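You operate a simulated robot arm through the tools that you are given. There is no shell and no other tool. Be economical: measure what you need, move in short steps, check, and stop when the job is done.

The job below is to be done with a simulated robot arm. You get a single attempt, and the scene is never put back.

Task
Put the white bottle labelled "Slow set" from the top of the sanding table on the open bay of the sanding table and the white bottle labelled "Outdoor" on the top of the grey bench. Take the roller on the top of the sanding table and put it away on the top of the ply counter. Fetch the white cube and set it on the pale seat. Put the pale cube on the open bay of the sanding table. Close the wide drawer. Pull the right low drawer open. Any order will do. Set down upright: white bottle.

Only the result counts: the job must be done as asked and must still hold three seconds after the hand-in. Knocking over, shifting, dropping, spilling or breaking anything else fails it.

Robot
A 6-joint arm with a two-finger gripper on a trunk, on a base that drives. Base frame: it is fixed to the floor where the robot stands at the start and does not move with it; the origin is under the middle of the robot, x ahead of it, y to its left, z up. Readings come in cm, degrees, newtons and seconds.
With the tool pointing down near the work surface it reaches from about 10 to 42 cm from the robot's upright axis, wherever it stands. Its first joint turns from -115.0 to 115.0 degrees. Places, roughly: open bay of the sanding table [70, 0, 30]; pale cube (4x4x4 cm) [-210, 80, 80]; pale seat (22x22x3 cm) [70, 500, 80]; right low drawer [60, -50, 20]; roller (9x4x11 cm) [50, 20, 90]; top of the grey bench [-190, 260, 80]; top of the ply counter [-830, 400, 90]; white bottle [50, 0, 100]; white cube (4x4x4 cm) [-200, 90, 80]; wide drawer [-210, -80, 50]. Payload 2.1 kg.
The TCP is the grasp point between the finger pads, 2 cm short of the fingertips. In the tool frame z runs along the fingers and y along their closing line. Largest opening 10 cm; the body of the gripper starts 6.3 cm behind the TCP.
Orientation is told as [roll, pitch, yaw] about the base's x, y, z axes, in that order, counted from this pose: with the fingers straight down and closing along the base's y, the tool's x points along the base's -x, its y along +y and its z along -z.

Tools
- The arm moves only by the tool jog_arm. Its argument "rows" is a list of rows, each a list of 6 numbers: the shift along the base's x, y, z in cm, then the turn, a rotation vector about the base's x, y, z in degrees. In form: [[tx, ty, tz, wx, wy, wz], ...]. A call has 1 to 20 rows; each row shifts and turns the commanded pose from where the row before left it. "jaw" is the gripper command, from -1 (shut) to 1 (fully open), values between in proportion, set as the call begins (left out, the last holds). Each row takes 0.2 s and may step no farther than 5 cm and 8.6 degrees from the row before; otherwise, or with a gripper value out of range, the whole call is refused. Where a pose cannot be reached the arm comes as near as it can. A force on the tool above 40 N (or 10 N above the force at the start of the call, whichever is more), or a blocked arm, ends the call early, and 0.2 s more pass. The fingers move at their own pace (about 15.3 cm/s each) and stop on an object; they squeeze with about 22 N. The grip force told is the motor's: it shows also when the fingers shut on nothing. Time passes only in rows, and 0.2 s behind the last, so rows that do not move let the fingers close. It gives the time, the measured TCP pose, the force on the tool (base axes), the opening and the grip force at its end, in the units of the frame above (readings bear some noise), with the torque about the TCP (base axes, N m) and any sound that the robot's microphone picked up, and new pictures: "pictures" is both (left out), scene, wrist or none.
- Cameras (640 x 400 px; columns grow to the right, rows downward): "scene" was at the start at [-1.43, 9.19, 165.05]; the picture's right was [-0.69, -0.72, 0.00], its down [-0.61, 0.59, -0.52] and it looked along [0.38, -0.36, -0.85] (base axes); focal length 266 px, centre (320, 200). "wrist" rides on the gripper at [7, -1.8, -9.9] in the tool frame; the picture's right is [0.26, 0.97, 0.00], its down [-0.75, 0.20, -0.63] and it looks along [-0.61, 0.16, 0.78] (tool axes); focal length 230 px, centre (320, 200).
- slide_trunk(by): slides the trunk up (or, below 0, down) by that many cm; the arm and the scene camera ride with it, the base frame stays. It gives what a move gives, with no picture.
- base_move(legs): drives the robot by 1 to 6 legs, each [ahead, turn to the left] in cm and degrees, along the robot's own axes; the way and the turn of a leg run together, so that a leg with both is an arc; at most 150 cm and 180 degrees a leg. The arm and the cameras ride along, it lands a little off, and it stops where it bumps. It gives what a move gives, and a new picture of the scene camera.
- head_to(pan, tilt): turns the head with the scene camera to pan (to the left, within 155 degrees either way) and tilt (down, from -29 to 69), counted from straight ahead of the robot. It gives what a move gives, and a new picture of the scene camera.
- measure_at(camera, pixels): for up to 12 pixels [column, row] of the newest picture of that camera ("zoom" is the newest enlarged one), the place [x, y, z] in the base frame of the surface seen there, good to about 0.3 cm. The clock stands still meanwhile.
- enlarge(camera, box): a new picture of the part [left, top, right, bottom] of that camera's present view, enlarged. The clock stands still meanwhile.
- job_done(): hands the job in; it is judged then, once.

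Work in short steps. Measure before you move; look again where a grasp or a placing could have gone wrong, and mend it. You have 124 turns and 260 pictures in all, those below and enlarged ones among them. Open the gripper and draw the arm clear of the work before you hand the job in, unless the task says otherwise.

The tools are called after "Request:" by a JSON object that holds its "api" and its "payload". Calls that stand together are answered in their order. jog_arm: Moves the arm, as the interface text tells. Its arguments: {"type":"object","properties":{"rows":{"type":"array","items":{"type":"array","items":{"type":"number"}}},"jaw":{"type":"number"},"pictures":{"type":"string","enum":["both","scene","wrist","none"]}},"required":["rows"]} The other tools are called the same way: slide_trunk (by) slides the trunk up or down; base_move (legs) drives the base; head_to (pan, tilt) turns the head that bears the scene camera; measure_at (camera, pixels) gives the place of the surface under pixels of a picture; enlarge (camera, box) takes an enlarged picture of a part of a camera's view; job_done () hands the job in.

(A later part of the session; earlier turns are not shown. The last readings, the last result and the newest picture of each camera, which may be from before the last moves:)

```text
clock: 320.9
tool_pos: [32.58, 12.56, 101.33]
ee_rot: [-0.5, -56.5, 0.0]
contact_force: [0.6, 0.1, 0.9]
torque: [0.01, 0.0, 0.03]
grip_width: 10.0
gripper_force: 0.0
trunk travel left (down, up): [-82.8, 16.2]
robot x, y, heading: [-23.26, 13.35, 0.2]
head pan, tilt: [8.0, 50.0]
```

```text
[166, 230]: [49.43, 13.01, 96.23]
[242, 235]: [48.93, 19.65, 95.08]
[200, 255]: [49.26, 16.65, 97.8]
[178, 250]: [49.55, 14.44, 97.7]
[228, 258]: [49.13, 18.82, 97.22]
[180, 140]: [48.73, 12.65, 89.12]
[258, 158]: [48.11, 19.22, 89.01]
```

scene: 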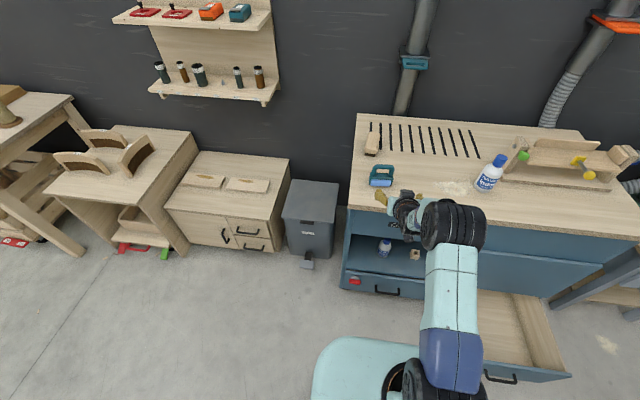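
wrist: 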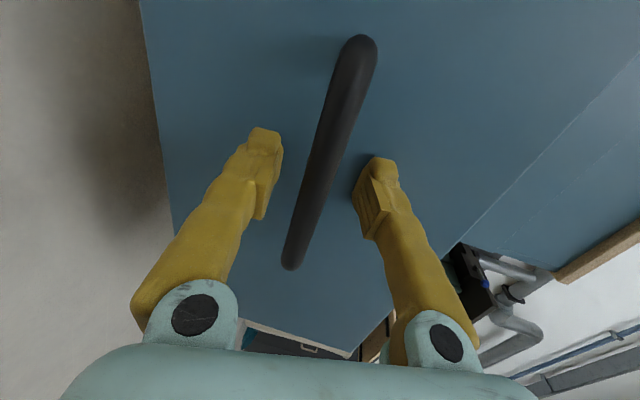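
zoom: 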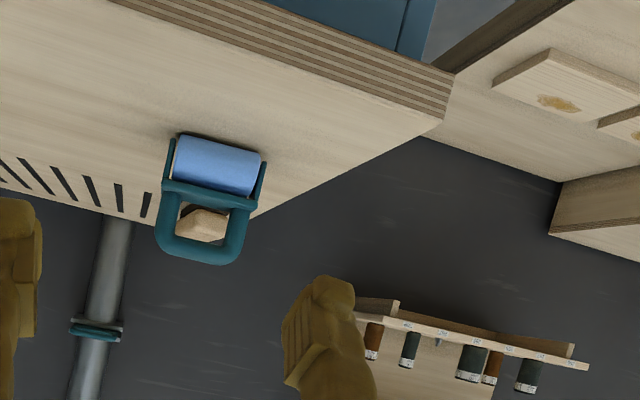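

Handle: centre ≈(49.6,16.0), width ≈7.6 cm along y, yaw ≈+6°. Align the gripper to grip its outer sides at z≈95.

Request:
{"api": "jog_arm", "payload": {"rows": [[0, 2, 0, 0, 0, 5.8], [0, 1.1, 0, 0, 0, 0]], "jaw": 1, "pictures": "none"}}

Request:
{"api": "base_move", "payload": {"legs": [[10.5, 0]]}}

Request:
{"api": "slide_trunk", "payload": {"by": -6.3}}

Request:
{"api": "jog_arm", "payload": {"rows": [[0, 0, 0, 0, 0, 0]], "pictures": "both"}}

```text
clock: 321.5
tool_pos: [32.58, 15.6, 101.37]
ee_rot: [-0.6, -56.5, 5.9]
contact_force: [0.0, -0.9, -0.7]
torque: [0.0, 0.02, -0.02]
grip_width: 9.99
gripper_force: 0.1
trunk travel left (down, up): [-82.8, 16.2]
robot x, y, heading: [-23.48, 13.42, 0.2]
head pan, tilt: [8.0, 50.0]
```

```text
clock: 322.6
tool_pos: [41.76, 15.66, 101.96]
ee_rot: [-0.6, -57.0, 6.0]
contact_force: [0.3, -0.2, 0.3]
torque: [0.0, 0.02, -0.01]
grip_width: 10.0
gripper_force: 0.1
trunk travel left (down, up): [-82.8, 16.2]
robot x, y, heading: [-13.04, 13.39, 0.3]
head pan, tilt: [8.0, 50.0]
```

scene: 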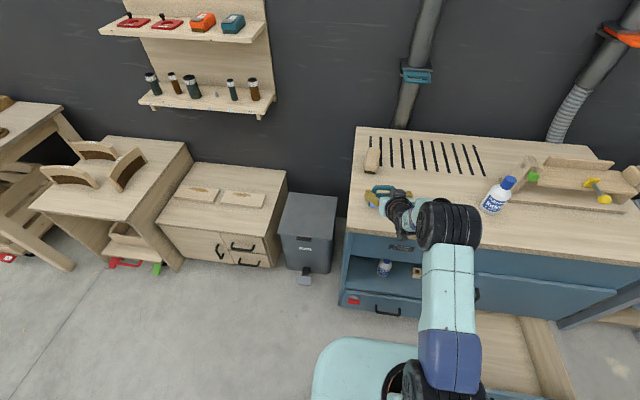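

```text
clock: 323.7
tool_pos: [42.56, 15.73, 95.34]
ee_rot: [-0.5, -56.4, 5.9]
contact_force: [0.1, -0.3, -0.4]
torque: [0.01, -0.02, 0.03]
grip_width: 10.01
gripper_force: 0.1
trunk travel left (down, up): [-76.5, 22.5]
robot x, y, heading: [-13.09, 13.35, 0.2]
head pan, tilt: [8.0, 50.0]
```

```text
clock: 324.1
tool_pos: [42.65, 15.73, 95.26]
ee_rot: [-0.5, -56.5, 5.8]
contact_force: [0.0, -0.4, -0.8]
torque: [0.0, 0.0, 0.0]
grip_width: 10.01
gripper_force: 0.0
trunk travel left (down, up): [-76.5, 22.5]
robot x, y, heading: [-12.71, 13.27, 0.1]
head pan, tilt: [8.0, 50.0]
```

scene: 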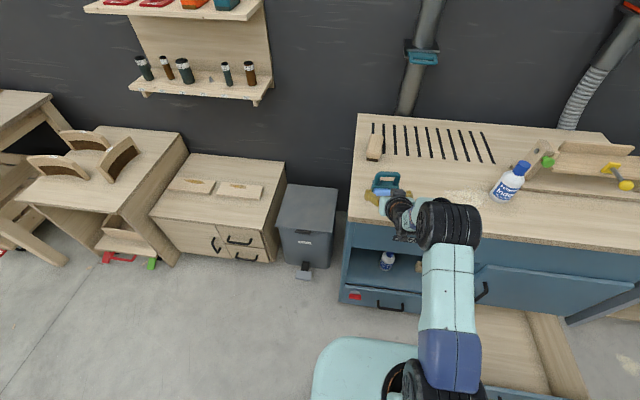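
wrist: 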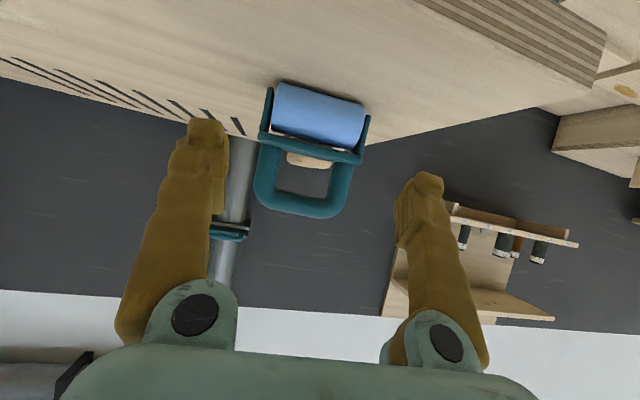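

Centred. Advance 7 cm and close.

Request:
{"api": "jog_arm", "payload": {"rows": [[2, 0.1, 0, 0, 0, 0], [2, 0.1, 0, 0, 0, 0], [2, 0.1, 0, 0, 0, 0], [1, 0, 0, 0, 0, 0]], "pictures": "wrist"}}

Request:
{"api": "jog_arm", "payload": {"rows": [[0, 0, 0, 0, 0, 0], [0, 0, 0, 0, 0, 0], [0, 0, 0, 0, 0, 0]], "jaw": -1, "pictures": "wrist"}}

```text
clock: 325.1
tool_pos: [49.74, 15.87, 95.3]
ee_rot: [-0.4, -56.5, 6.0]
contact_force: [-0.1, 0.2, -0.3]
torque: [0.01, 0.01, -0.01]
grip_width: 10.02
gripper_force: 0.1
trunk travel left (down, up): [-76.5, 22.5]
robot x, y, heading: [-13.08, 13.38, 0.4]
head pan, tilt: [8.0, 50.0]
```

wrist: 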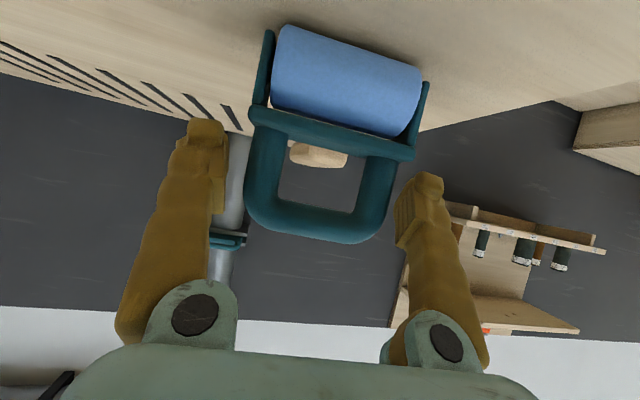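

```text
clock: 325.9
tool_pos: [49.69, 15.87, 95.3]
ee_rot: [-0.5, -56.4, 5.8]
contact_force: [0.0, -0.2, 0.2]
torque: [0.01, -0.02, 0.02]
grip_width: 0.62
gripper_force: 22.5
trunk travel left (down, up): [-76.5, 22.5]
robot x, y, heading: [-12.67, 13.37, -0.0]
head pan, tilt: [8.0, 50.0]
```

wrist: 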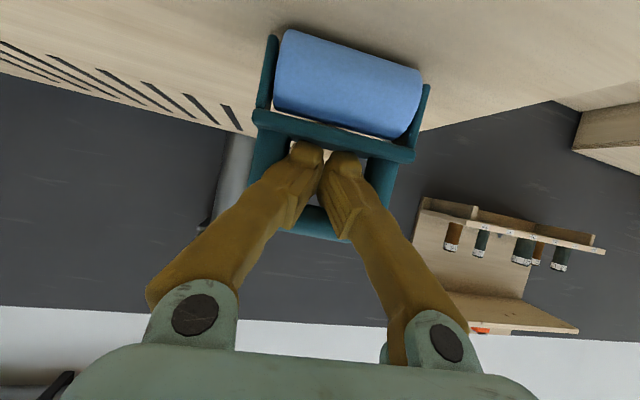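

Missed: fingers closed in front of the handle. Open, and re-measure the roller.

Request:
{"api": "jog_arm", "payload": {"rows": [[0, 0, 0, 0, 0, 0], [0, 0, 0, 0, 0, 0], [0, 0, 0, 0, 0, 0]], "jaw": 1, "pictures": "both"}}

Request:
{"api": "measure_at", "payload": {"camera": "wrist", "pixels": [[260, 175], [380, 185], [265, 205], [370, 220], [310, 225], [270, 130], [400, 150], [350, 85], [425, 190], [210, 150], [215, 210]]}}

Request:
{"api": "enlarge", "payload": {"camera": "scene", "box": [350, 145, 430, 230]}}

```text
clock: 326.7
tool_pos: [49.65, 15.85, 95.25]
ee_rot: [-0.5, -56.5, 5.9]
contact_force: [0.3, -0.6, -0.2]
torque: [0.02, 0.0, 0.01]
grip_width: 10.01
gripper_force: 0.0
trunk travel left (down, up): [-76.5, 22.5]
robot x, y, heading: [-12.97, 13.35, 0.3]
head pan, tilt: [8.0, 50.0]
```

scene: 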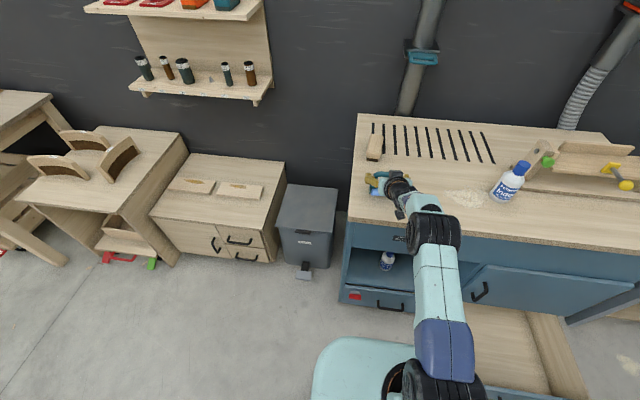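
wrist: 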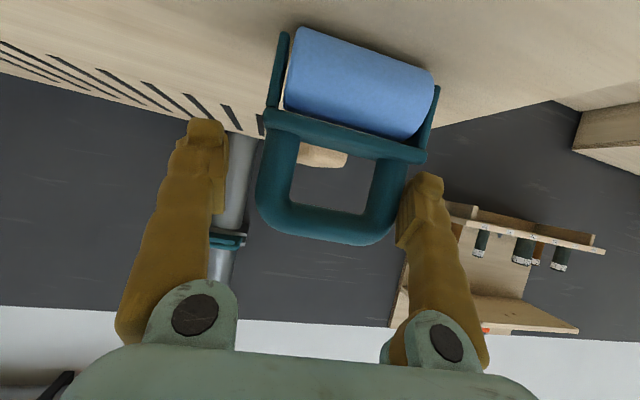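

```text
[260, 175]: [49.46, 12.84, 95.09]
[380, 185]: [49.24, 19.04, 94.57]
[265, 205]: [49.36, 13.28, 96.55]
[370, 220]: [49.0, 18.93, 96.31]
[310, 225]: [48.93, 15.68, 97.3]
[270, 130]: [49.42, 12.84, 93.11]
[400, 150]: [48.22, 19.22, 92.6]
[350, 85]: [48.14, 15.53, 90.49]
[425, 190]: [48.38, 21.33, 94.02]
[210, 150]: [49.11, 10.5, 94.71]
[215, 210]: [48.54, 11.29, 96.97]
```

```text
4.71 times, centred on (390, 188) of scene
```

zoom: 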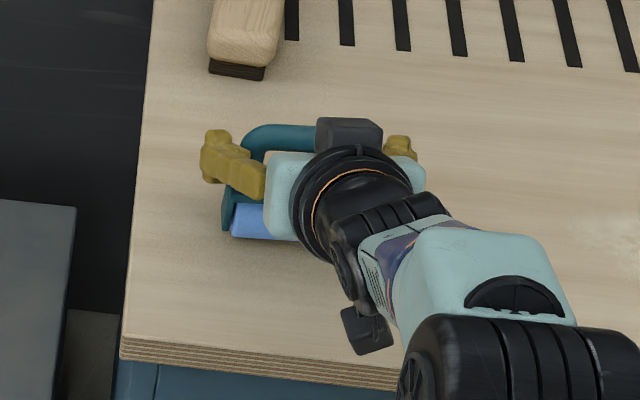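

The posts are round with centre ≈1 cm deeper. Advance 1.5 cm more and close.

Request:
{"api": "jog_arm", "payload": {"rows": [[1, 0.1, -0.1, 0, 0, 0], [0.7, 0.0, -0.2, 0, 0, 0]], "pictures": "none"}}

Request:
{"api": "jog_arm", "payload": {"rows": [[0, 0, 0, 0, 0, 0], [0, 0, 0, 0, 0, 0], [0, 0, 0, 0, 0, 0]], "jaw": -1, "pictures": "wrist"}}

```text
clock: 327.3
tool_pos: [50.84, 16.19, 94.95]
ee_rot: [-0.2, -56.4, 5.9]
contact_force: [-0.6, 1.3, -0.5]
torque: [0.03, -0.05, 0.0]
grip_width: 10.0
gripper_force: 0.1
out of reach, approached as far as the arm can: row 2
trunk travel left (down, up): [-76.5, 22.5]
robot x, y, heading: [-12.96, 13.54, 0.3]
head pan, tilt: [8.0, 50.0]
```

```text
clock: 328.1
tool_pos: [50.86, 16.03, 95.21]
ee_rot: [-0.1, -56.7, 5.7]
contact_force: [0.7, -2.3, 10.9]
torque: [0.34, -0.18, -0.04]
grip_width: 0.59
gripper_force: 21.9
trunk travel left (down, up): [-76.5, 22.5]
robot x, y, heading: [-13.03, 13.53, 0.3]
head pan, tilt: [8.0, 50.0]
```

wrist: 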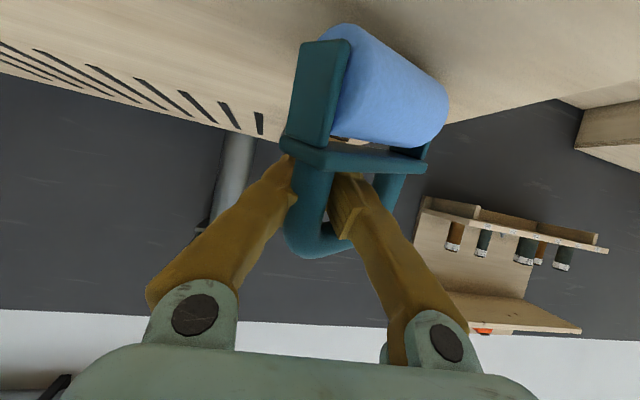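

It caught one post and turned the roller a bit. Open partly and look.

Request:
{"api": "jog_arm", "payload": {"rows": [[0, 0, 0, 0, 0, 0], [0, 0, 0, 0, 0, 0]], "jaw": -0.4, "pictures": "both"}}

Request:
{"api": "enlarge", "payload": {"camera": "wrist", "box": [200, 0, 480, 280]}}

Request:
{"api": "measure_at", "payload": {"camera": "wrist", "pixels": [[310, 200], [310, 180], [390, 190], [390, 100], [320, 100], [345, 30], [440, 100], [320, 245]]}}

```text
clock: 328.7
tool_pos: [50.88, 16.18, 94.98]
ee_rot: [-0.1, -56.3, 6.0]
contact_force: [0.6, -0.9, -0.1]
torque: [-0.02, -0.02, 0.0]
grip_width: 3.03
gripper_force: 0.1
trunk travel left (down, up): [-76.5, 22.5]
robot x, y, heading: [-13.24, 13.58, 0.1]
head pan, tilt: [8.0, 50.0]
```

scene: 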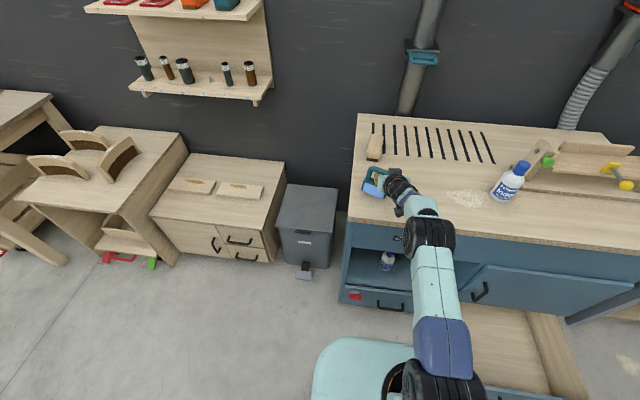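
wrist: 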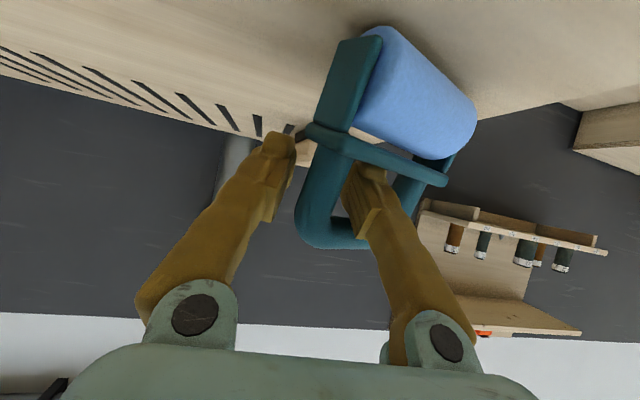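

```text
1.43 times, centred on (340, 140) of wrist
```

zoom: 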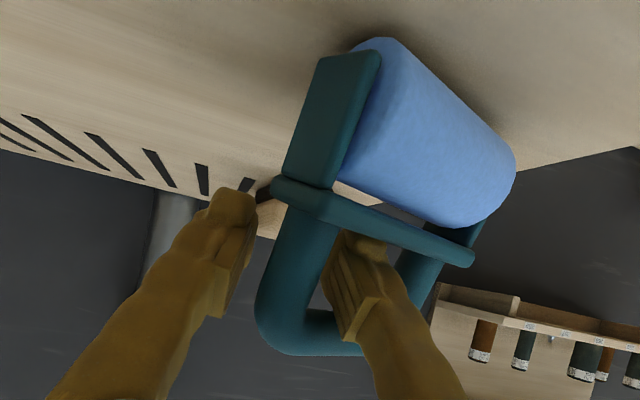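

```text
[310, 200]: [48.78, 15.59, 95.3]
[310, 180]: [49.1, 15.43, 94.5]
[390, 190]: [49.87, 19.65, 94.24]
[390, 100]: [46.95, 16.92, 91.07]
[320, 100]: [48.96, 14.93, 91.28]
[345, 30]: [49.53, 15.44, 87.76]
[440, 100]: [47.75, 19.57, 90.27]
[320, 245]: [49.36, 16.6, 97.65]
```

One finger is inside the loop, so the right post sits between the fingers. Close again and test-lift slightly.

Request:
{"api": "jog_arm", "payload": {"rows": [[-0.4, -0.3, 0, 0, 0, 0], [0, 0, 0, 0, 0, 0]], "jaw": -0.4, "pictures": "none"}}

Request:
{"api": "jog_arm", "payload": {"rows": [[0, 0, 0, 0, 0, 0], [0, 0, 0, 0, 0, 0], [0, 0, 0, 0, 0, 0]], "jaw": -1, "pictures": "wrist"}}

Request:
{"api": "slide_trunk", "payload": {"by": 2}}

Request:
{"api": "jog_arm", "payload": {"rows": [[0, 0, 0, 0, 0, 0]]}}

```text
clock: 329.3
tool_pos: [50.42, 15.86, 95.05]
ee_rot: [-0.4, -56.5, 5.9]
contact_force: [-0.2, -0.3, 0.5]
torque: [0.0, 0.0, 0.02]
grip_width: 2.97
gripper_force: 0.0
trunk travel left (down, up): [-76.5, 22.5]
robot x, y, heading: [-13.14, 13.23, 0.5]
head pan, tilt: [8.0, 50.0]
```

```text
clock: 330.1
tool_pos: [50.47, 15.82, 95.01]
ee_rot: [-0.6, -56.5, 5.9]
contact_force: [0.3, 0.0, -1.5]
torque: [0.0, -0.01, 0.06]
grip_width: 0.63
gripper_force: 21.5
trunk travel left (down, up): [-76.5, 22.5]
robot x, y, heading: [-13.32, 13.7, 0.3]
head pan, tilt: [8.0, 50.0]
```

wrist: 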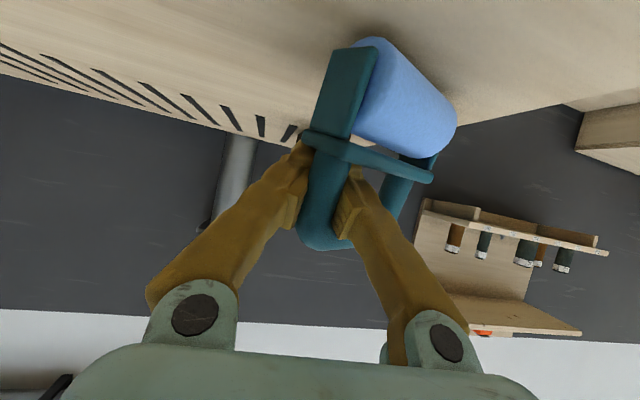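

```text
clock: 330.7
tool_pos: [50.51, 15.88, 97.01]
ee_rot: [-0.5, -56.4, 5.8]
contact_force: [0.6, 0.1, -1.8]
torque: [-0.06, 0.02, -0.01]
grip_width: 0.0
gripper_force: 22.1
trunk travel left (down, up): [-78.5, 20.5]
robot x, y, heading: [-12.93, 13.87, 0.2]
head pan, tilt: [8.0, 50.0]
```

```text
clock: 331.1
tool_pos: [50.43, 15.81, 96.98]
ee_rot: [-0.5, -56.5, 5.9]
contact_force: [1.3, -0.1, -2.3]
torque: [-0.04, 0.0, -0.01]
grip_width: 0.0
gripper_force: 21.9
trunk travel left (down, up): [-78.5, 20.5]
robot x, y, heading: [-13.13, 13.58, 0.4]
head pan, tilt: [8.0, 50.0]
```

scene: 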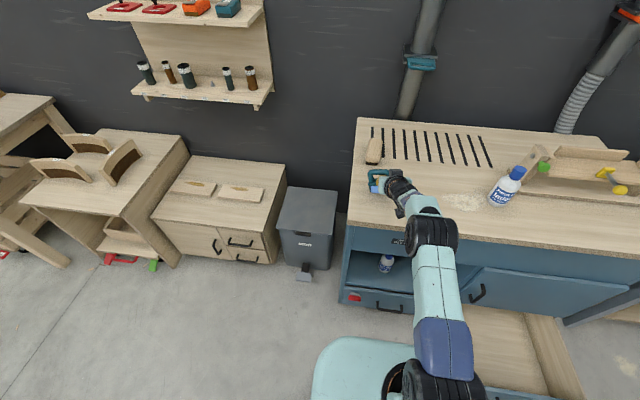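
wrist: 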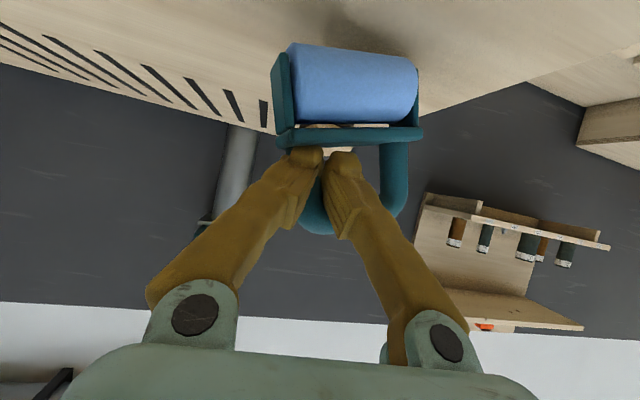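

The pads only bite beyond the TCP; the post is sitting in the recess behind them. Lower back, open, and re-measure to set the post at the pads.

Request:
{"api": "slide_trunk", "payload": {"by": -2}}

Request:
{"api": "jog_arm", "payload": {"rows": [[0, 0, 0, 0, 0, 0], [0, 0, 0, 0, 0, 0]], "jaw": -0.4, "pictures": "wrist"}}

Request:
{"api": "enlarge", "payload": {"camera": "wrist", "box": [220, 20, 460, 270]}}

```text
clock: 331.8
tool_pos: [50.44, 15.81, 95.05]
ee_rot: [-0.5, -56.5, 5.9]
contact_force: [0.9, 0.3, 0.4]
torque: [-0.04, 0.02, -0.01]
grip_width: 0.01
gripper_force: 22.0
trunk travel left (down, up): [-76.5, 22.5]
robot x, y, heading: [-13.05, 13.49, 0.2]
head pan, tilt: [8.0, 50.0]
```

```text
clock: 332.4
tool_pos: [50.33, 15.84, 95.06]
ee_rot: [-0.6, -56.5, 5.9]
contact_force: [0.1, 0.3, 1.8]
torque: [0.01, 0.0, -0.01]
grip_width: 3.03
gripper_force: 0.0
trunk travel left (down, up): [-76.5, 22.5]
robot x, y, heading: [-12.84, 13.03, 0.3]
head pan, tilt: [8.0, 50.0]
```

wrist: 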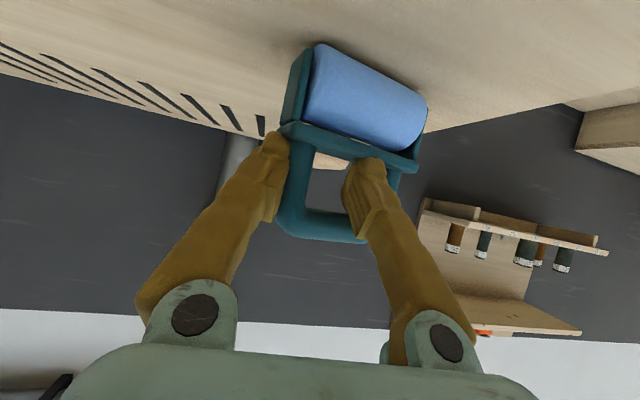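

```text
1.60 times, centred on (340, 145) of wrist
```

zoom: 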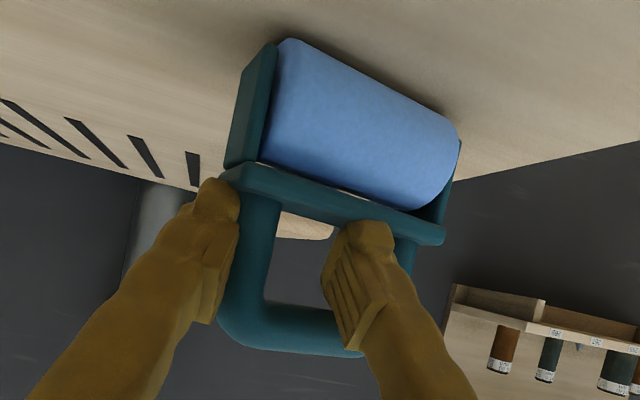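

Back off 1.3 cm so the post lies in the pads, then close and test-lift.

Request:
{"api": "jog_arm", "payload": {"rows": [[-0.7, -0.4, 0.3, 0, 0, 0], [-0.6, -0.2, 0.3, 0, 0, 0]], "pictures": "none"}}

Request:
{"api": "jog_arm", "payload": {"rows": [[0, 0, 0, 0, 0, 0], [0, 0, 0, 0, 0, 0], [0, 0, 0, 0, 0, 0]], "jaw": -1, "pictures": "wrist"}}

```text
clock: 333.0
tool_pos: [49.17, 15.09, 95.57]
ee_rot: [-0.5, -56.5, 5.9]
contact_force: [-0.5, 0.0, -0.7]
torque: [0.02, 0.01, 0.02]
grip_width: 2.99
gripper_force: 0.0
trunk travel left (down, up): [-76.5, 22.5]
robot x, y, heading: [-13.42, 13.34, 0.1]
head pan, tilt: [8.0, 50.0]
```

```text
clock: 333.8
tool_pos: [49.05, 15.0, 95.57]
ee_rot: [-0.4, -56.5, 5.8]
contact_force: [-0.5, -1.1, -1.6]
torque: [0.0, 0.02, 0.03]
grip_width: 0.0
gripper_force: 21.9
trunk travel left (down, up): [-76.5, 22.5]
robot x, y, heading: [-13.01, 13.66, 0.3]
head pan, tilt: [8.0, 50.0]
```

wrist: 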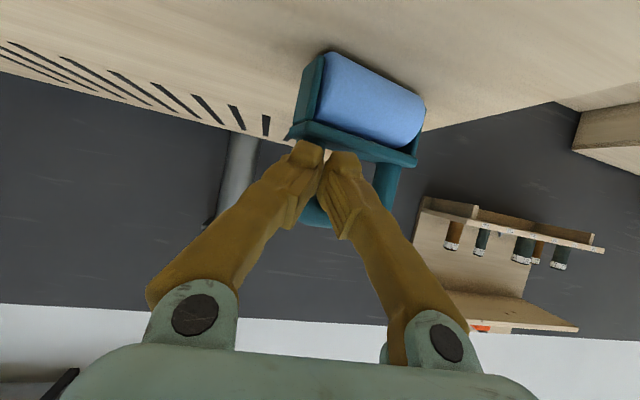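

Closed in front of the post again. I back out, bring the base 4 cm closer for reach, and re-measure.

Request:
{"api": "jog_arm", "payload": {"rows": [[-2, 0, 0.3, 0, 0, 0], [-2, 0, 0.2, 0, 0, 0], [-2, 0, 0, 0, 0, 0]], "pictures": "none"}}

Request:
{"api": "jog_arm", "payload": {"rows": [[-2, 0.5, 0, 0, 0, 0], [-2, 0.5, 0, 0, 0, 0], [0, 0, 0, 0, 0, 0]], "jaw": 1, "pictures": "none"}}

Request:
{"api": "base_move", "payload": {"legs": [[5, 0]]}}

Request:
{"api": "jog_arm", "payload": {"rows": [[0, 0, 0, 0, 0, 0]]}}

Request:
{"api": "enlarge", "payload": {"camera": "scene", "box": [350, 150, 430, 230]}}

```text
clock: 334.6
tool_pos: [42.93, 15.08, 96.08]
ee_rot: [-0.5, -56.5, 5.9]
contact_force: [-0.3, 0.1, 0.1]
torque: [-0.01, 0.04, -0.02]
grip_width: 0.0
gripper_force: 21.9
trunk travel left (down, up): [-76.5, 22.5]
robot x, y, heading: [-13.28, 13.49, 0.7]
head pan, tilt: [8.0, 50.0]
```

```text
clock: 335.4
tool_pos: [39.14, 16.19, 96.1]
ee_rot: [-0.5, -56.5, 5.9]
contact_force: [0.3, -0.7, -0.4]
torque: [-0.02, -0.01, 0.01]
grip_width: 10.0
gripper_force: 0.2
trunk travel left (down, up): [-76.5, 22.5]
robot x, y, heading: [-12.99, 13.24, 0.3]
head pan, tilt: [8.0, 50.0]
```

```text
clock: 336.3
tool_pos: [43.17, 16.32, 96.73]
ee_rot: [-0.6, -57.1, 6.1]
contact_force: [0.1, -0.1, -0.1]
torque: [-0.01, -0.02, -0.01]
grip_width: 9.98
gripper_force: 0.1
trunk travel left (down, up): [-76.5, 22.5]
robot x, y, heading: [-8.51, 13.69, 0.2]
head pan, tilt: [8.0, 50.0]
```

scene: 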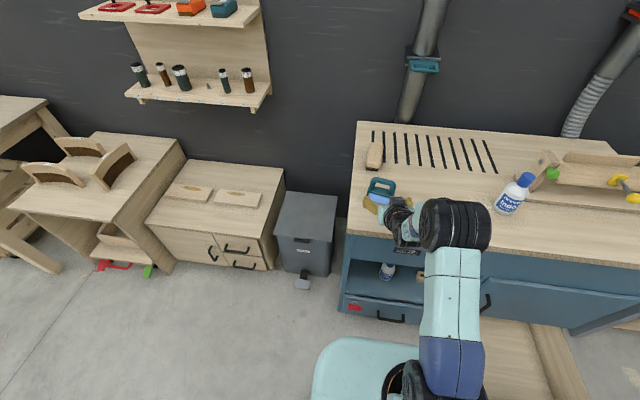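

```text
clock: 336.7
tool_pos: [44.09, 16.2, 96.25]
ee_rot: [-0.5, -56.5, 5.9]
contact_force: [0.1, -0.2, 0.2]
torque: [0.01, -0.02, 0.01]
grip_width: 10.01
gripper_force: 0.0
trunk travel left (down, up): [-76.5, 22.5]
robot x, y, heading: [-8.08, 13.45, 0.2]
head pan, tilt: [8.0, 50.0]
```

scene: 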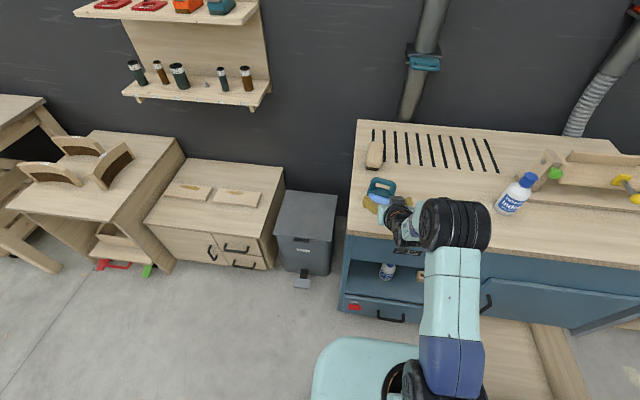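
wrist: 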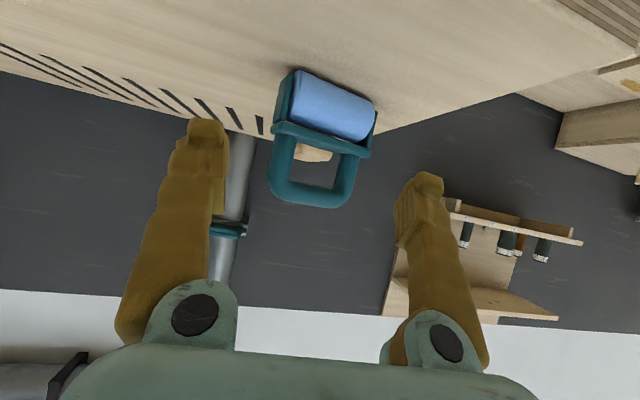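

```text
5.00 times, centred on (390, 190) of scene
```

zoom: 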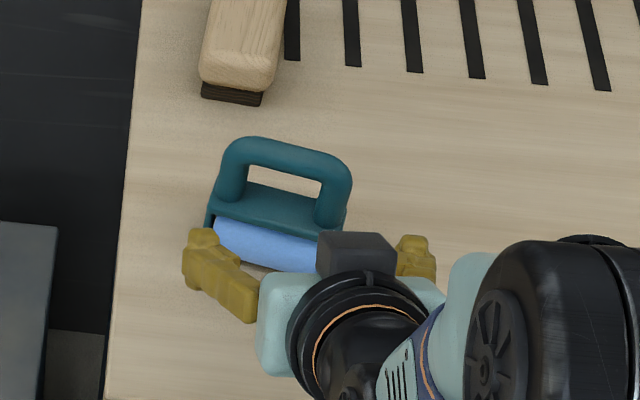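

Request:
{"api": "measure_at", "payload": {"camera": "wrist", "pixels": [[281, 165], [350, 175], [285, 190], [340, 200], [310, 200], [280, 130], [368, 152], [320, 110]]}}

Request:
{"api": "measure_at", "payload": {"camera": "zoom", "pixels": [[285, 152], [238, 150], [338, 165], [230, 190], [330, 205], [270, 195], [265, 245], [285, 175], [200, 265], [410, 255]]}}

```text
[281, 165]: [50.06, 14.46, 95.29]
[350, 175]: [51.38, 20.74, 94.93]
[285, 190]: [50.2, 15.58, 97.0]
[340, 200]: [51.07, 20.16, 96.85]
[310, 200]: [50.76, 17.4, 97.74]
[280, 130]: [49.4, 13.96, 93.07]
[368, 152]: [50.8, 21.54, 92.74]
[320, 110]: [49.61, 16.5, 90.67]
```

```text
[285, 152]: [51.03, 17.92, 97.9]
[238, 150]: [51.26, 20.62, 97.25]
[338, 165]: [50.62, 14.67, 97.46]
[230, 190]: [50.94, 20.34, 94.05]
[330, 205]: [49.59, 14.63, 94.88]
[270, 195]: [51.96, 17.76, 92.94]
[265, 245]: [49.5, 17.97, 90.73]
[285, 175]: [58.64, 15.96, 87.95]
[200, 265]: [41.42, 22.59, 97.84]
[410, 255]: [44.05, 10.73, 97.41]
```

Roller now yawed ≈−12°, handle centre ≈(51.5,17.6). I align to that yaw and approach farther in (TCP past the posts).

Request:
{"api": "jog_arm", "payload": {"rows": [[0.4, 0.9, 0, 0, 0, -6], [0.4, 0.9, -0.2, 0, 0, -6], [0.4, 0.9, -0.2, 0, 0, -6]], "pictures": "none"}}

Request:
{"api": "jog_arm", "payload": {"rows": [[1.8, -0.38, 0, 0, 0, 0], [1.8, -0.38, 0, 0, 0, 0]], "pictures": "both"}}

```text
clock: 337.5
tool_pos: [45.23, 19.14, 95.94]
ee_rot: [-0.6, -56.7, -11.9]
contact_force: [0.2, -0.7, 1.1]
torque: [-0.02, -0.01, 0.01]
grip_width: 10.01
gripper_force: 0.1
trunk travel left (down, up): [-76.5, 22.5]
robot x, y, heading: [-8.0, 13.16, 0.5]
head pan, tilt: [8.0, 50.0]
```

```text
clock: 338.1
tool_pos: [48.75, 18.35, 95.82]
ee_rot: [-0.6, -56.6, -11.9]
contact_force: [-0.2, 1.6, 0.2]
torque: [0.01, -0.01, 0.02]
grip_width: 10.02
gripper_force: 0.1
trunk travel left (down, up): [-76.5, 22.5]
robot x, y, heading: [-8.02, 13.42, 0.5]
head pan, tilt: [8.0, 50.0]
```

scene: 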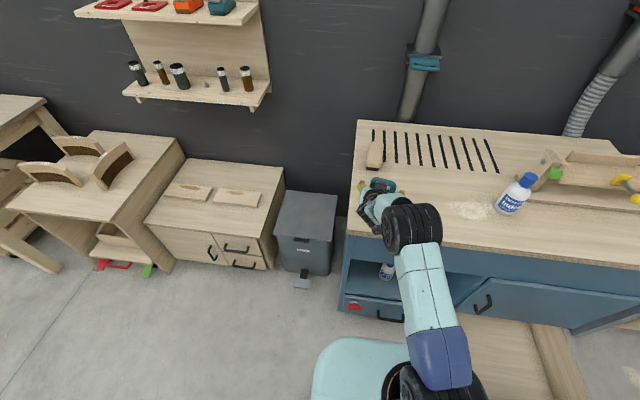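
wrist: 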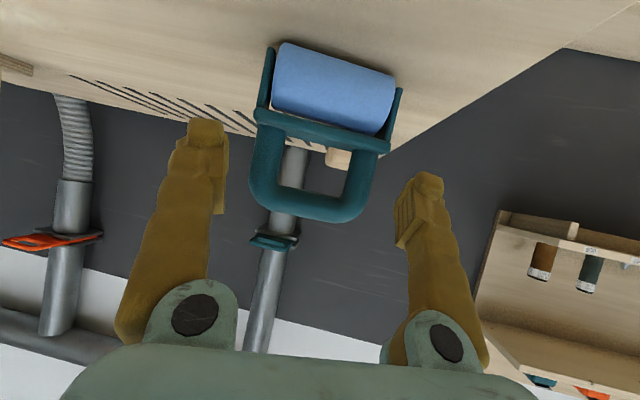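

Request:
{"api": "jog_arm", "payload": {"rows": [[1.7, -0.38, 0, 0, 0, 0], [1.7, -0.38, 0, 0, 0, 0]], "pictures": "wrist"}}

Request:
{"api": "jog_arm", "payload": {"rows": [[0, 0, 0, 0, 0, 0], [0, 0, 0, 0, 0, 0]], "jaw": 0.35, "pictures": "wrist"}}

```text
clock: 338.7
tool_pos: [52.05, 17.63, 95.78]
ee_rot: [-0.6, -56.6, -11.9]
contact_force: [-0.8, -0.5, 0.9]
torque: [0.01, 0.03, -0.03]
grip_width: 9.99
gripper_force: 0.1
trunk travel left (down, up): [-76.5, 22.5]
robot x, y, heading: [-7.95, 13.4, 0.2]
head pan, tilt: [8.0, 50.0]
```

wrist: 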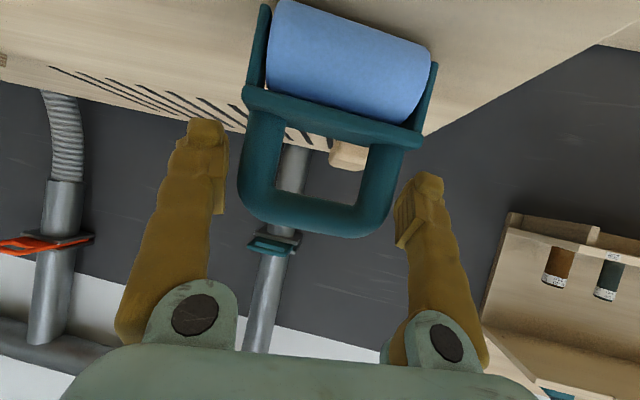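

```text
clock: 339.3
tool_pos: [51.94, 17.49, 95.81]
ee_rot: [-0.6, -56.7, -12.0]
contact_force: [-1.3, -0.5, 0.3]
torque: [0.02, 0.02, 0.01]
grip_width: 8.51
gripper_force: 21.6
trunk travel left (down, up): [-76.5, 22.5]
robot x, y, heading: [-8.19, 13.24, 0.4]
head pan, tilt: [8.0, 50.0]
```

wrist: 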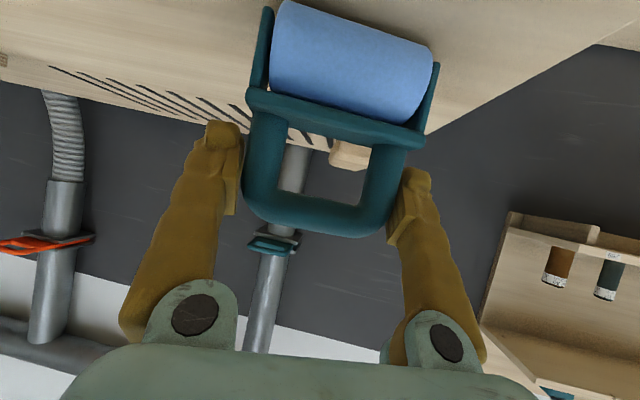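

Contact at 8.5 cm width — gripping the handle/rail sides. Command full close and test-lift 1.5 cm.

Request:
{"api": "jog_arm", "payload": {"rows": [[0, 0, 0, 0, 0, 0], [0, 0, 0, 0, 0, 0]], "jaw": -1, "pictures": "none"}}

Request:
{"api": "slide_trunk", "payload": {"by": 1.5}}

Request:
{"api": "jog_arm", "payload": {"rows": [[0, 0, 0, 0, 0, 0]]}}

```text
clock: 339.9
tool_pos: [52.02, 17.53, 95.76]
ee_rot: [-0.6, -56.7, -12.0]
contact_force: [-1.4, -0.5, 0.3]
torque: [0.07, -0.04, -0.01]
grip_width: 8.52
gripper_force: 21.5
trunk travel left (down, up): [-76.5, 22.5]
robot x, y, heading: [-8.24, 13.59, 0.3]
head pan, tilt: [8.0, 50.0]
```

```text
clock: 340.6
tool_pos: [52.06, 17.63, 97.37]
ee_rot: [-0.6, -56.6, -12.0]
contact_force: [0.0, -0.2, -2.6]
torque: [0.0, -0.04, -0.01]
grip_width: 8.51
gripper_force: 21.6
trunk travel left (down, up): [-78.0, 21.0]
robot x, y, heading: [-8.02, 13.26, 0.5]
head pan, tilt: [8.0, 50.0]
```

```text
clock: 340.9
tool_pos: [51.88, 17.46, 97.43]
ee_rot: [-0.5, -56.6, -12.0]
contact_force: [0.5, 0.2, -2.3]
torque: [-0.01, 0.0, 0.02]
grip_width: 8.52
gripper_force: 22.3
trunk travel left (down, up): [-78.0, 21.0]
robot x, y, heading: [-8.12, 13.51, 0.3]
head pan, tilt: [8.0, 50.0]
```

scene: 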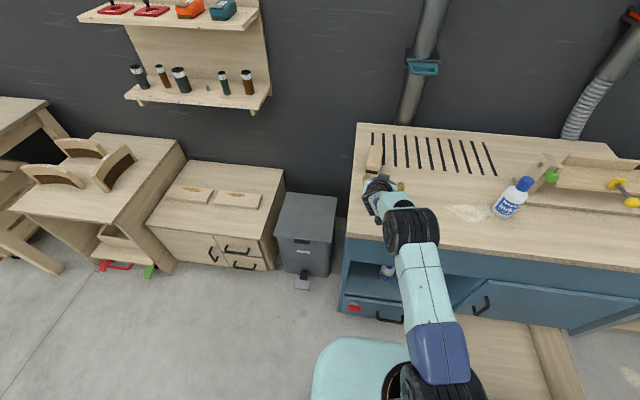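
wrist: 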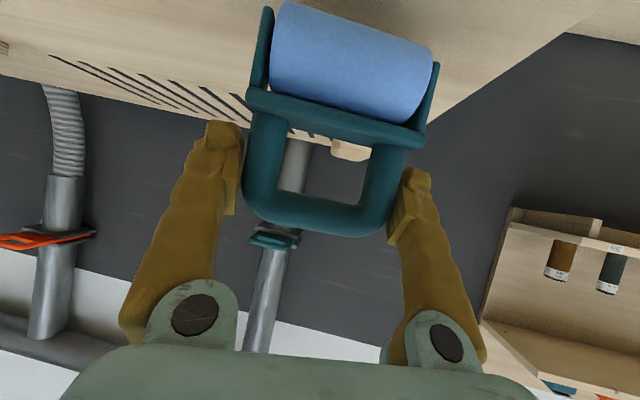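

Roller firmly held. Raise, back out, and drive north up the aisle, then look west.

Request:
{"api": "slide_trunk", "payload": {"by": 12}}

Request:
{"api": "base_move", "payload": {"legs": [[-32, 0], [0, 90], [150, 0], [150, 0], [78, 0], [0, 90]]}}

Request:
{"api": "head_to", "payload": {"pan": 0, "tilt": 15}}

```text
clock: 342.4
tool_pos: [52.05, 17.64, 109.34]
ee_rot: [-0.5, -56.6, -12.0]
contact_force: [-0.9, -0.1, -1.0]
torque: [0.01, -0.02, -0.01]
grip_width: 8.51
gripper_force: 22.3
trunk travel left (down, up): [-90.0, 9.0]
robot x, y, heading: [-7.96, 13.22, 0.5]
head pan, tilt: [8.0, 50.0]
```

```text
clock: 370.0
tool_pos: [-117.61, 380.85, 109.4]
ee_rot: [-0.4, -56.6, 171.4]
contact_force: [0.6, -0.2, -2.4]
torque: [-0.01, 0.0, 0.0]
grip_width: 8.3
gripper_force: 22.0
trunk travel left (down, up): [-90.0, 9.0]
robot x, y, heading: [-57.78, 388.5, -176.3]
head pan, tilt: [8.0, 50.0]
```

scene: 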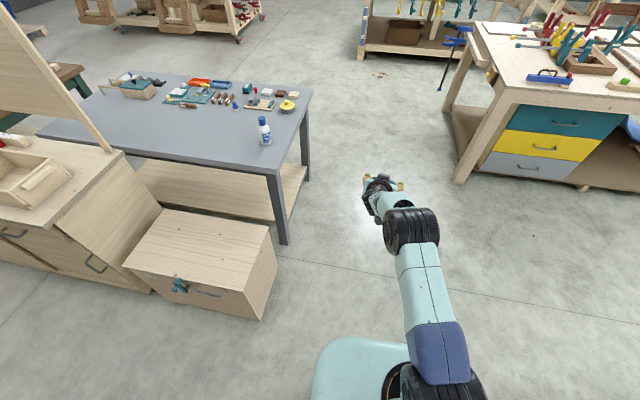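

```text
clock: 371.0
tool_pos: [-117.61, 381.03, 109.27]
ee_rot: [-0.5, -56.6, 171.3]
contact_force: [0.7, 0.4, -1.3]
torque: [0.0, -0.03, 0.0]
grip_width: 8.29
gripper_force: 21.7
trunk travel left (down, up): [-90.0, 9.0]
robot x, y, heading: [-58.3, 388.45, -176.3]
head pan, tilt: [0.0, 15.0]
```

scene: 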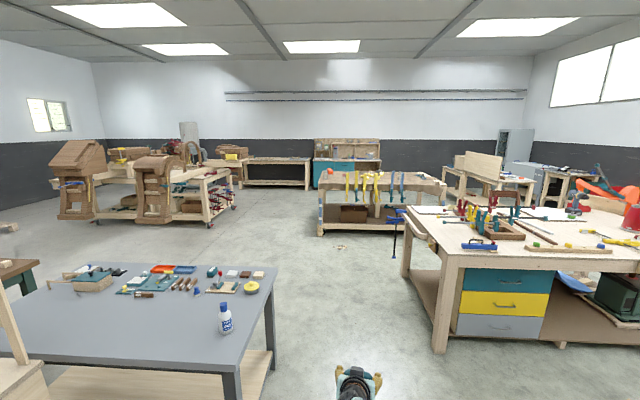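

Request:
{"api": "enlarge", "payload": {"camera": "scene", "box": [180, 120, 460, 260]}}

Request:
{"api": "measure_at", "payload": {"camera": "scene", "pixels": [[318, 160], [378, 160], [350, 165], [318, 185], [285, 160], [320, 235], [440, 190], [325, 190], [210, 225], [235, 205], [405, 280], [440, 345]]}}

```text
2.29 times, centred on (320, 190) of scene
```

zoom: 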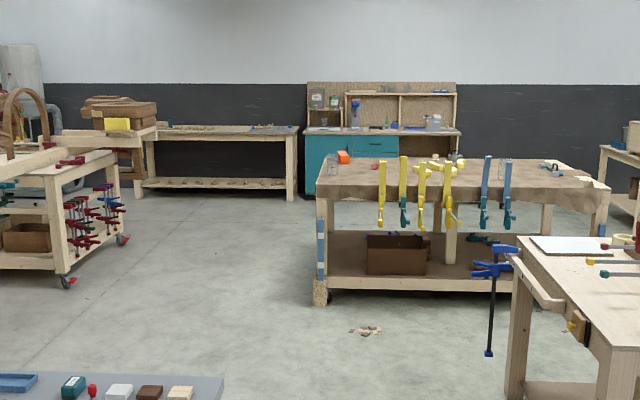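

```text
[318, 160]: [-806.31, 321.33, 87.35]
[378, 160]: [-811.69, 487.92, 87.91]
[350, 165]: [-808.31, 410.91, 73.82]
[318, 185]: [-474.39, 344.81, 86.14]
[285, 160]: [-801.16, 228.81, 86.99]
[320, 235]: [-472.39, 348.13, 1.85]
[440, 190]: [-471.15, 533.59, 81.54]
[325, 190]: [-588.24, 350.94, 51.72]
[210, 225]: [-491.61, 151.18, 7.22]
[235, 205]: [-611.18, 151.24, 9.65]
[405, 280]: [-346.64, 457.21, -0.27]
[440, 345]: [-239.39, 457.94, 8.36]
```

Ply counter: front x≈−808, y 320–488, top z≈88. Passage runs at y≈250 between the carts. Drive there.

Request:
{"api": "base_move", "payload": {"legs": [[0, -3.7], [150, 0], [115, 0], [0, 48.4], [150, 0], [41, 0]]}}

Request:
{"api": "base_move", "payload": {"legs": [[0, -48], [150, 0], [40, 0], [0, -50]]}}

Request:
{"api": "jog_arm", "payload": {"rows": [[0, 0, 0, 0, 0, 0]], "pictures": "wrist"}}

```text
clock: 395.4
tool_pos: [-480.72, 201.53, 109.32]
ee_rot: [-0.5, -56.7, -143.9]
contact_force: [0.4, -0.3, -1.8]
torque: [-0.03, 0.02, 0.02]
grip_width: 8.2
gripper_force: 21.9
trunk travel left (down, up): [-90.0, 9.0]
robot x, y, heading: [-443.88, 249.0, -131.6]
head pan, tilt: [0.0, 15.0]
```

scene: 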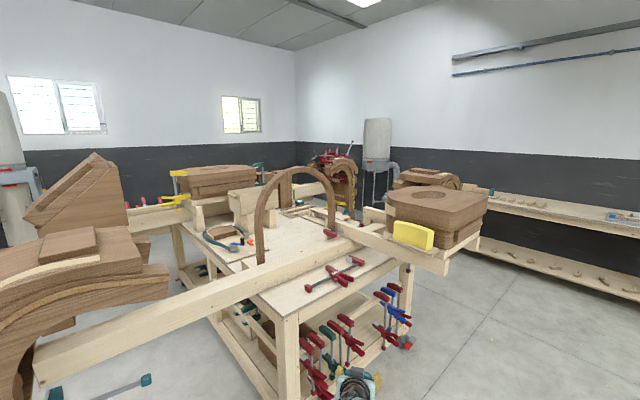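

```text
clock: 409.4
tool_pos: [-675.34, 290.45, 109.28]
ee_rot: [-0.5, -56.5, 118.7]
contact_force: [-0.7, -0.2, -1.9]
torque: [0.0, 0.01, 0.05]
grip_width: 8.12
gripper_force: 22.1
trunk travel left (down, up): [-90.0, 9.0]
robot x, y, heading: [-632.79, 247.33, 131.2]
head pan, tilt: [0.0, 15.0]
```

scene: 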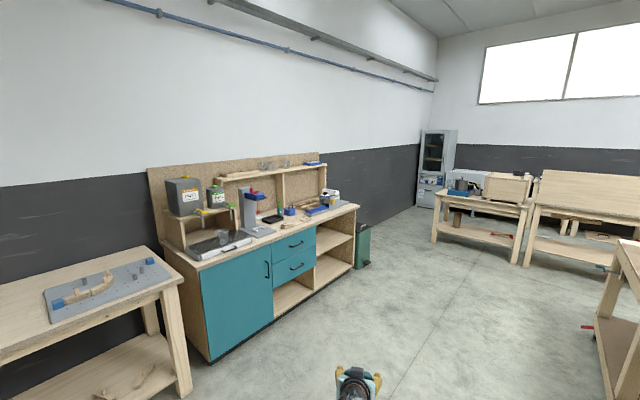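

```text
clock: 409.8
tool_pos: [-675.43, 290.33, 109.3]
ee_rot: [-0.6, -56.7, 118.6]
contact_force: [0.0, -0.3, -1.1]
torque: [0.01, -0.01, 0.05]
grip_width: 8.11
gripper_force: 21.8
trunk travel left (down, up): [-90.0, 9.0]
robot x, y, heading: [-633.31, 247.63, 131.2]
head pan, tilt: [0.0, 15.0]
```

wrist: 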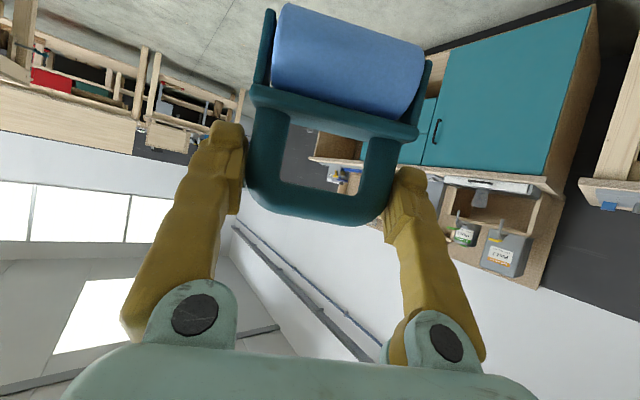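

Held. Inspect the counter top for a clear spot.

Request:
{"api": "enlarge", "payload": {"camera": "scene", "box": [140, 150, 380, 300]}}

Request:
{"api": "measure_at", "payload": {"camera": "zoom", "pixels": [[175, 285], [570, 145], [330, 222], [380, 200], [370, 185], [440, 175], [300, 240], [250, 250], [430, 185], [470, 168], [380, 165], [520, 155]]}}

```text
2.67 times, centred on (260, 225) of scene
```

zoom: 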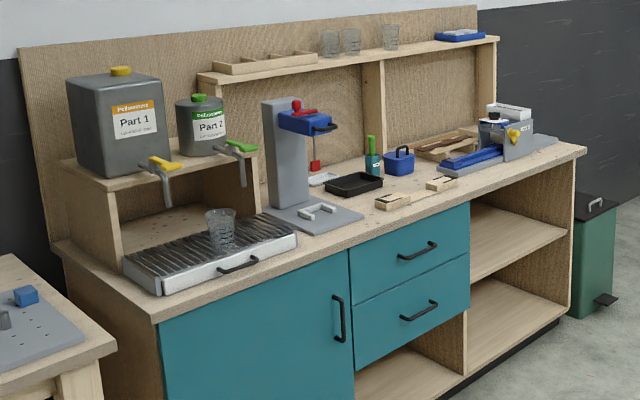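

```text
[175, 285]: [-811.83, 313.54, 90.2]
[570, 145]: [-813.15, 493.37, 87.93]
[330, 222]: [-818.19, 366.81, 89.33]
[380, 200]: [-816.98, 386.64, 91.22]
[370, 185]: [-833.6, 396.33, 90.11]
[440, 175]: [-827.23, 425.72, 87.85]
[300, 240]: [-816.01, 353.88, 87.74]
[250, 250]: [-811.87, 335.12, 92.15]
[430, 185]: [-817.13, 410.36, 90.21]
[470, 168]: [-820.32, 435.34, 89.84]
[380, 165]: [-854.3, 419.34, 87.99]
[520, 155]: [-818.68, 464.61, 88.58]
```

Free strip candidates are near the front edge between the small clamps and the vise (y≈420) or right of them. Drive closer for a proper look.

Request:
{"api": "base_move", "payload": {"legs": [[0, -11], [150, 0], [50, 0], [0, 60]]}}

Request:
{"api": "head_to", "payload": {"pan": -5, "tilt": 40}}

Request:
{"api": "enlarge", "payload": {"camera": "scene", "box": [200, 80, 520, 280]}}

```text
clock: 423.2
tool_pos: [-795.04, 417.86, 109.39]
ee_rot: [-0.5, -56.6, 167.8]
contact_force: [0.0, 0.7, -2.4]
torque: [-0.02, -0.01, 0.02]
grip_width: 8.02
gripper_force: 22.3
trunk travel left (down, up): [-90.0, 9.0]
robot x, y, heading: [-735.05, 421.7, -179.7]
head pan, tilt: [0.0, 15.0]
```

scene: 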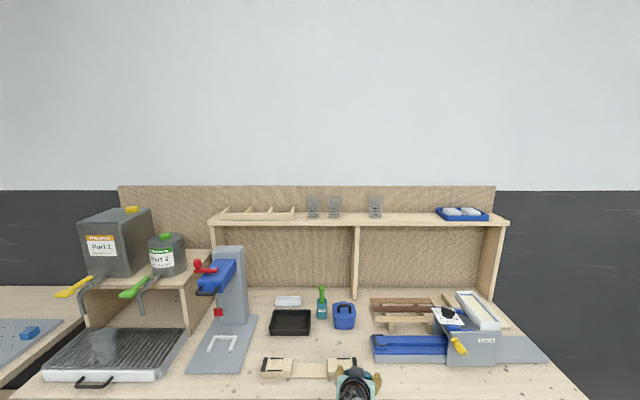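

```text
clock: 424.1
tool_pos: [-795.02, 417.84, 109.29]
ee_rot: [-0.5, -56.6, 167.8]
contact_force: [0.0, 0.4, -1.9]
torque: [0.0, -0.02, -0.01]
grip_width: 8.04
gripper_force: 22.0
trunk travel left (down, up): [-90.0, 9.0]
robot x, y, heading: [-735.05, 421.82, -180.0]
head pan, tilt: [-5.0, 40.0]
```

scene: 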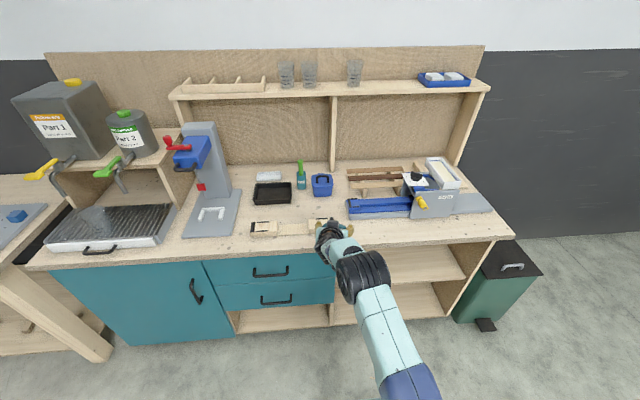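

```text
2.00 times, centred on (360, 180) of scene
```

zoom: 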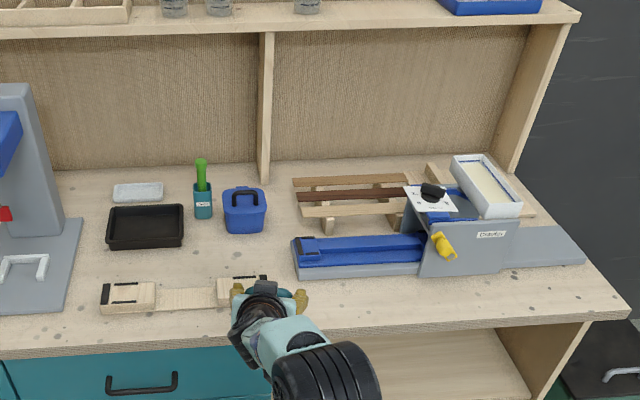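

Request:
{"api": "measure_at", "payload": {"camera": "zoom", "pixels": [[300, 276], [380, 276], [450, 274], [580, 262], [400, 326], [500, 320], [262, 290], [262, 275], [420, 300], [350, 300], [480, 250], [280, 255]]}}

```text
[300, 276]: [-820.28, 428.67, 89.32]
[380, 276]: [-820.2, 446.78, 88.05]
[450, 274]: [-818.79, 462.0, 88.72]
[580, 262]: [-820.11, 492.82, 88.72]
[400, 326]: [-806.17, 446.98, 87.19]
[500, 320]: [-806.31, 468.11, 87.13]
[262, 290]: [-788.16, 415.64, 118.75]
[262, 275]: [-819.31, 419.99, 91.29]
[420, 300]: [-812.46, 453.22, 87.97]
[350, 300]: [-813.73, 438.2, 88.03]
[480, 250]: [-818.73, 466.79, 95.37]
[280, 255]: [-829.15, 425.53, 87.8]
```

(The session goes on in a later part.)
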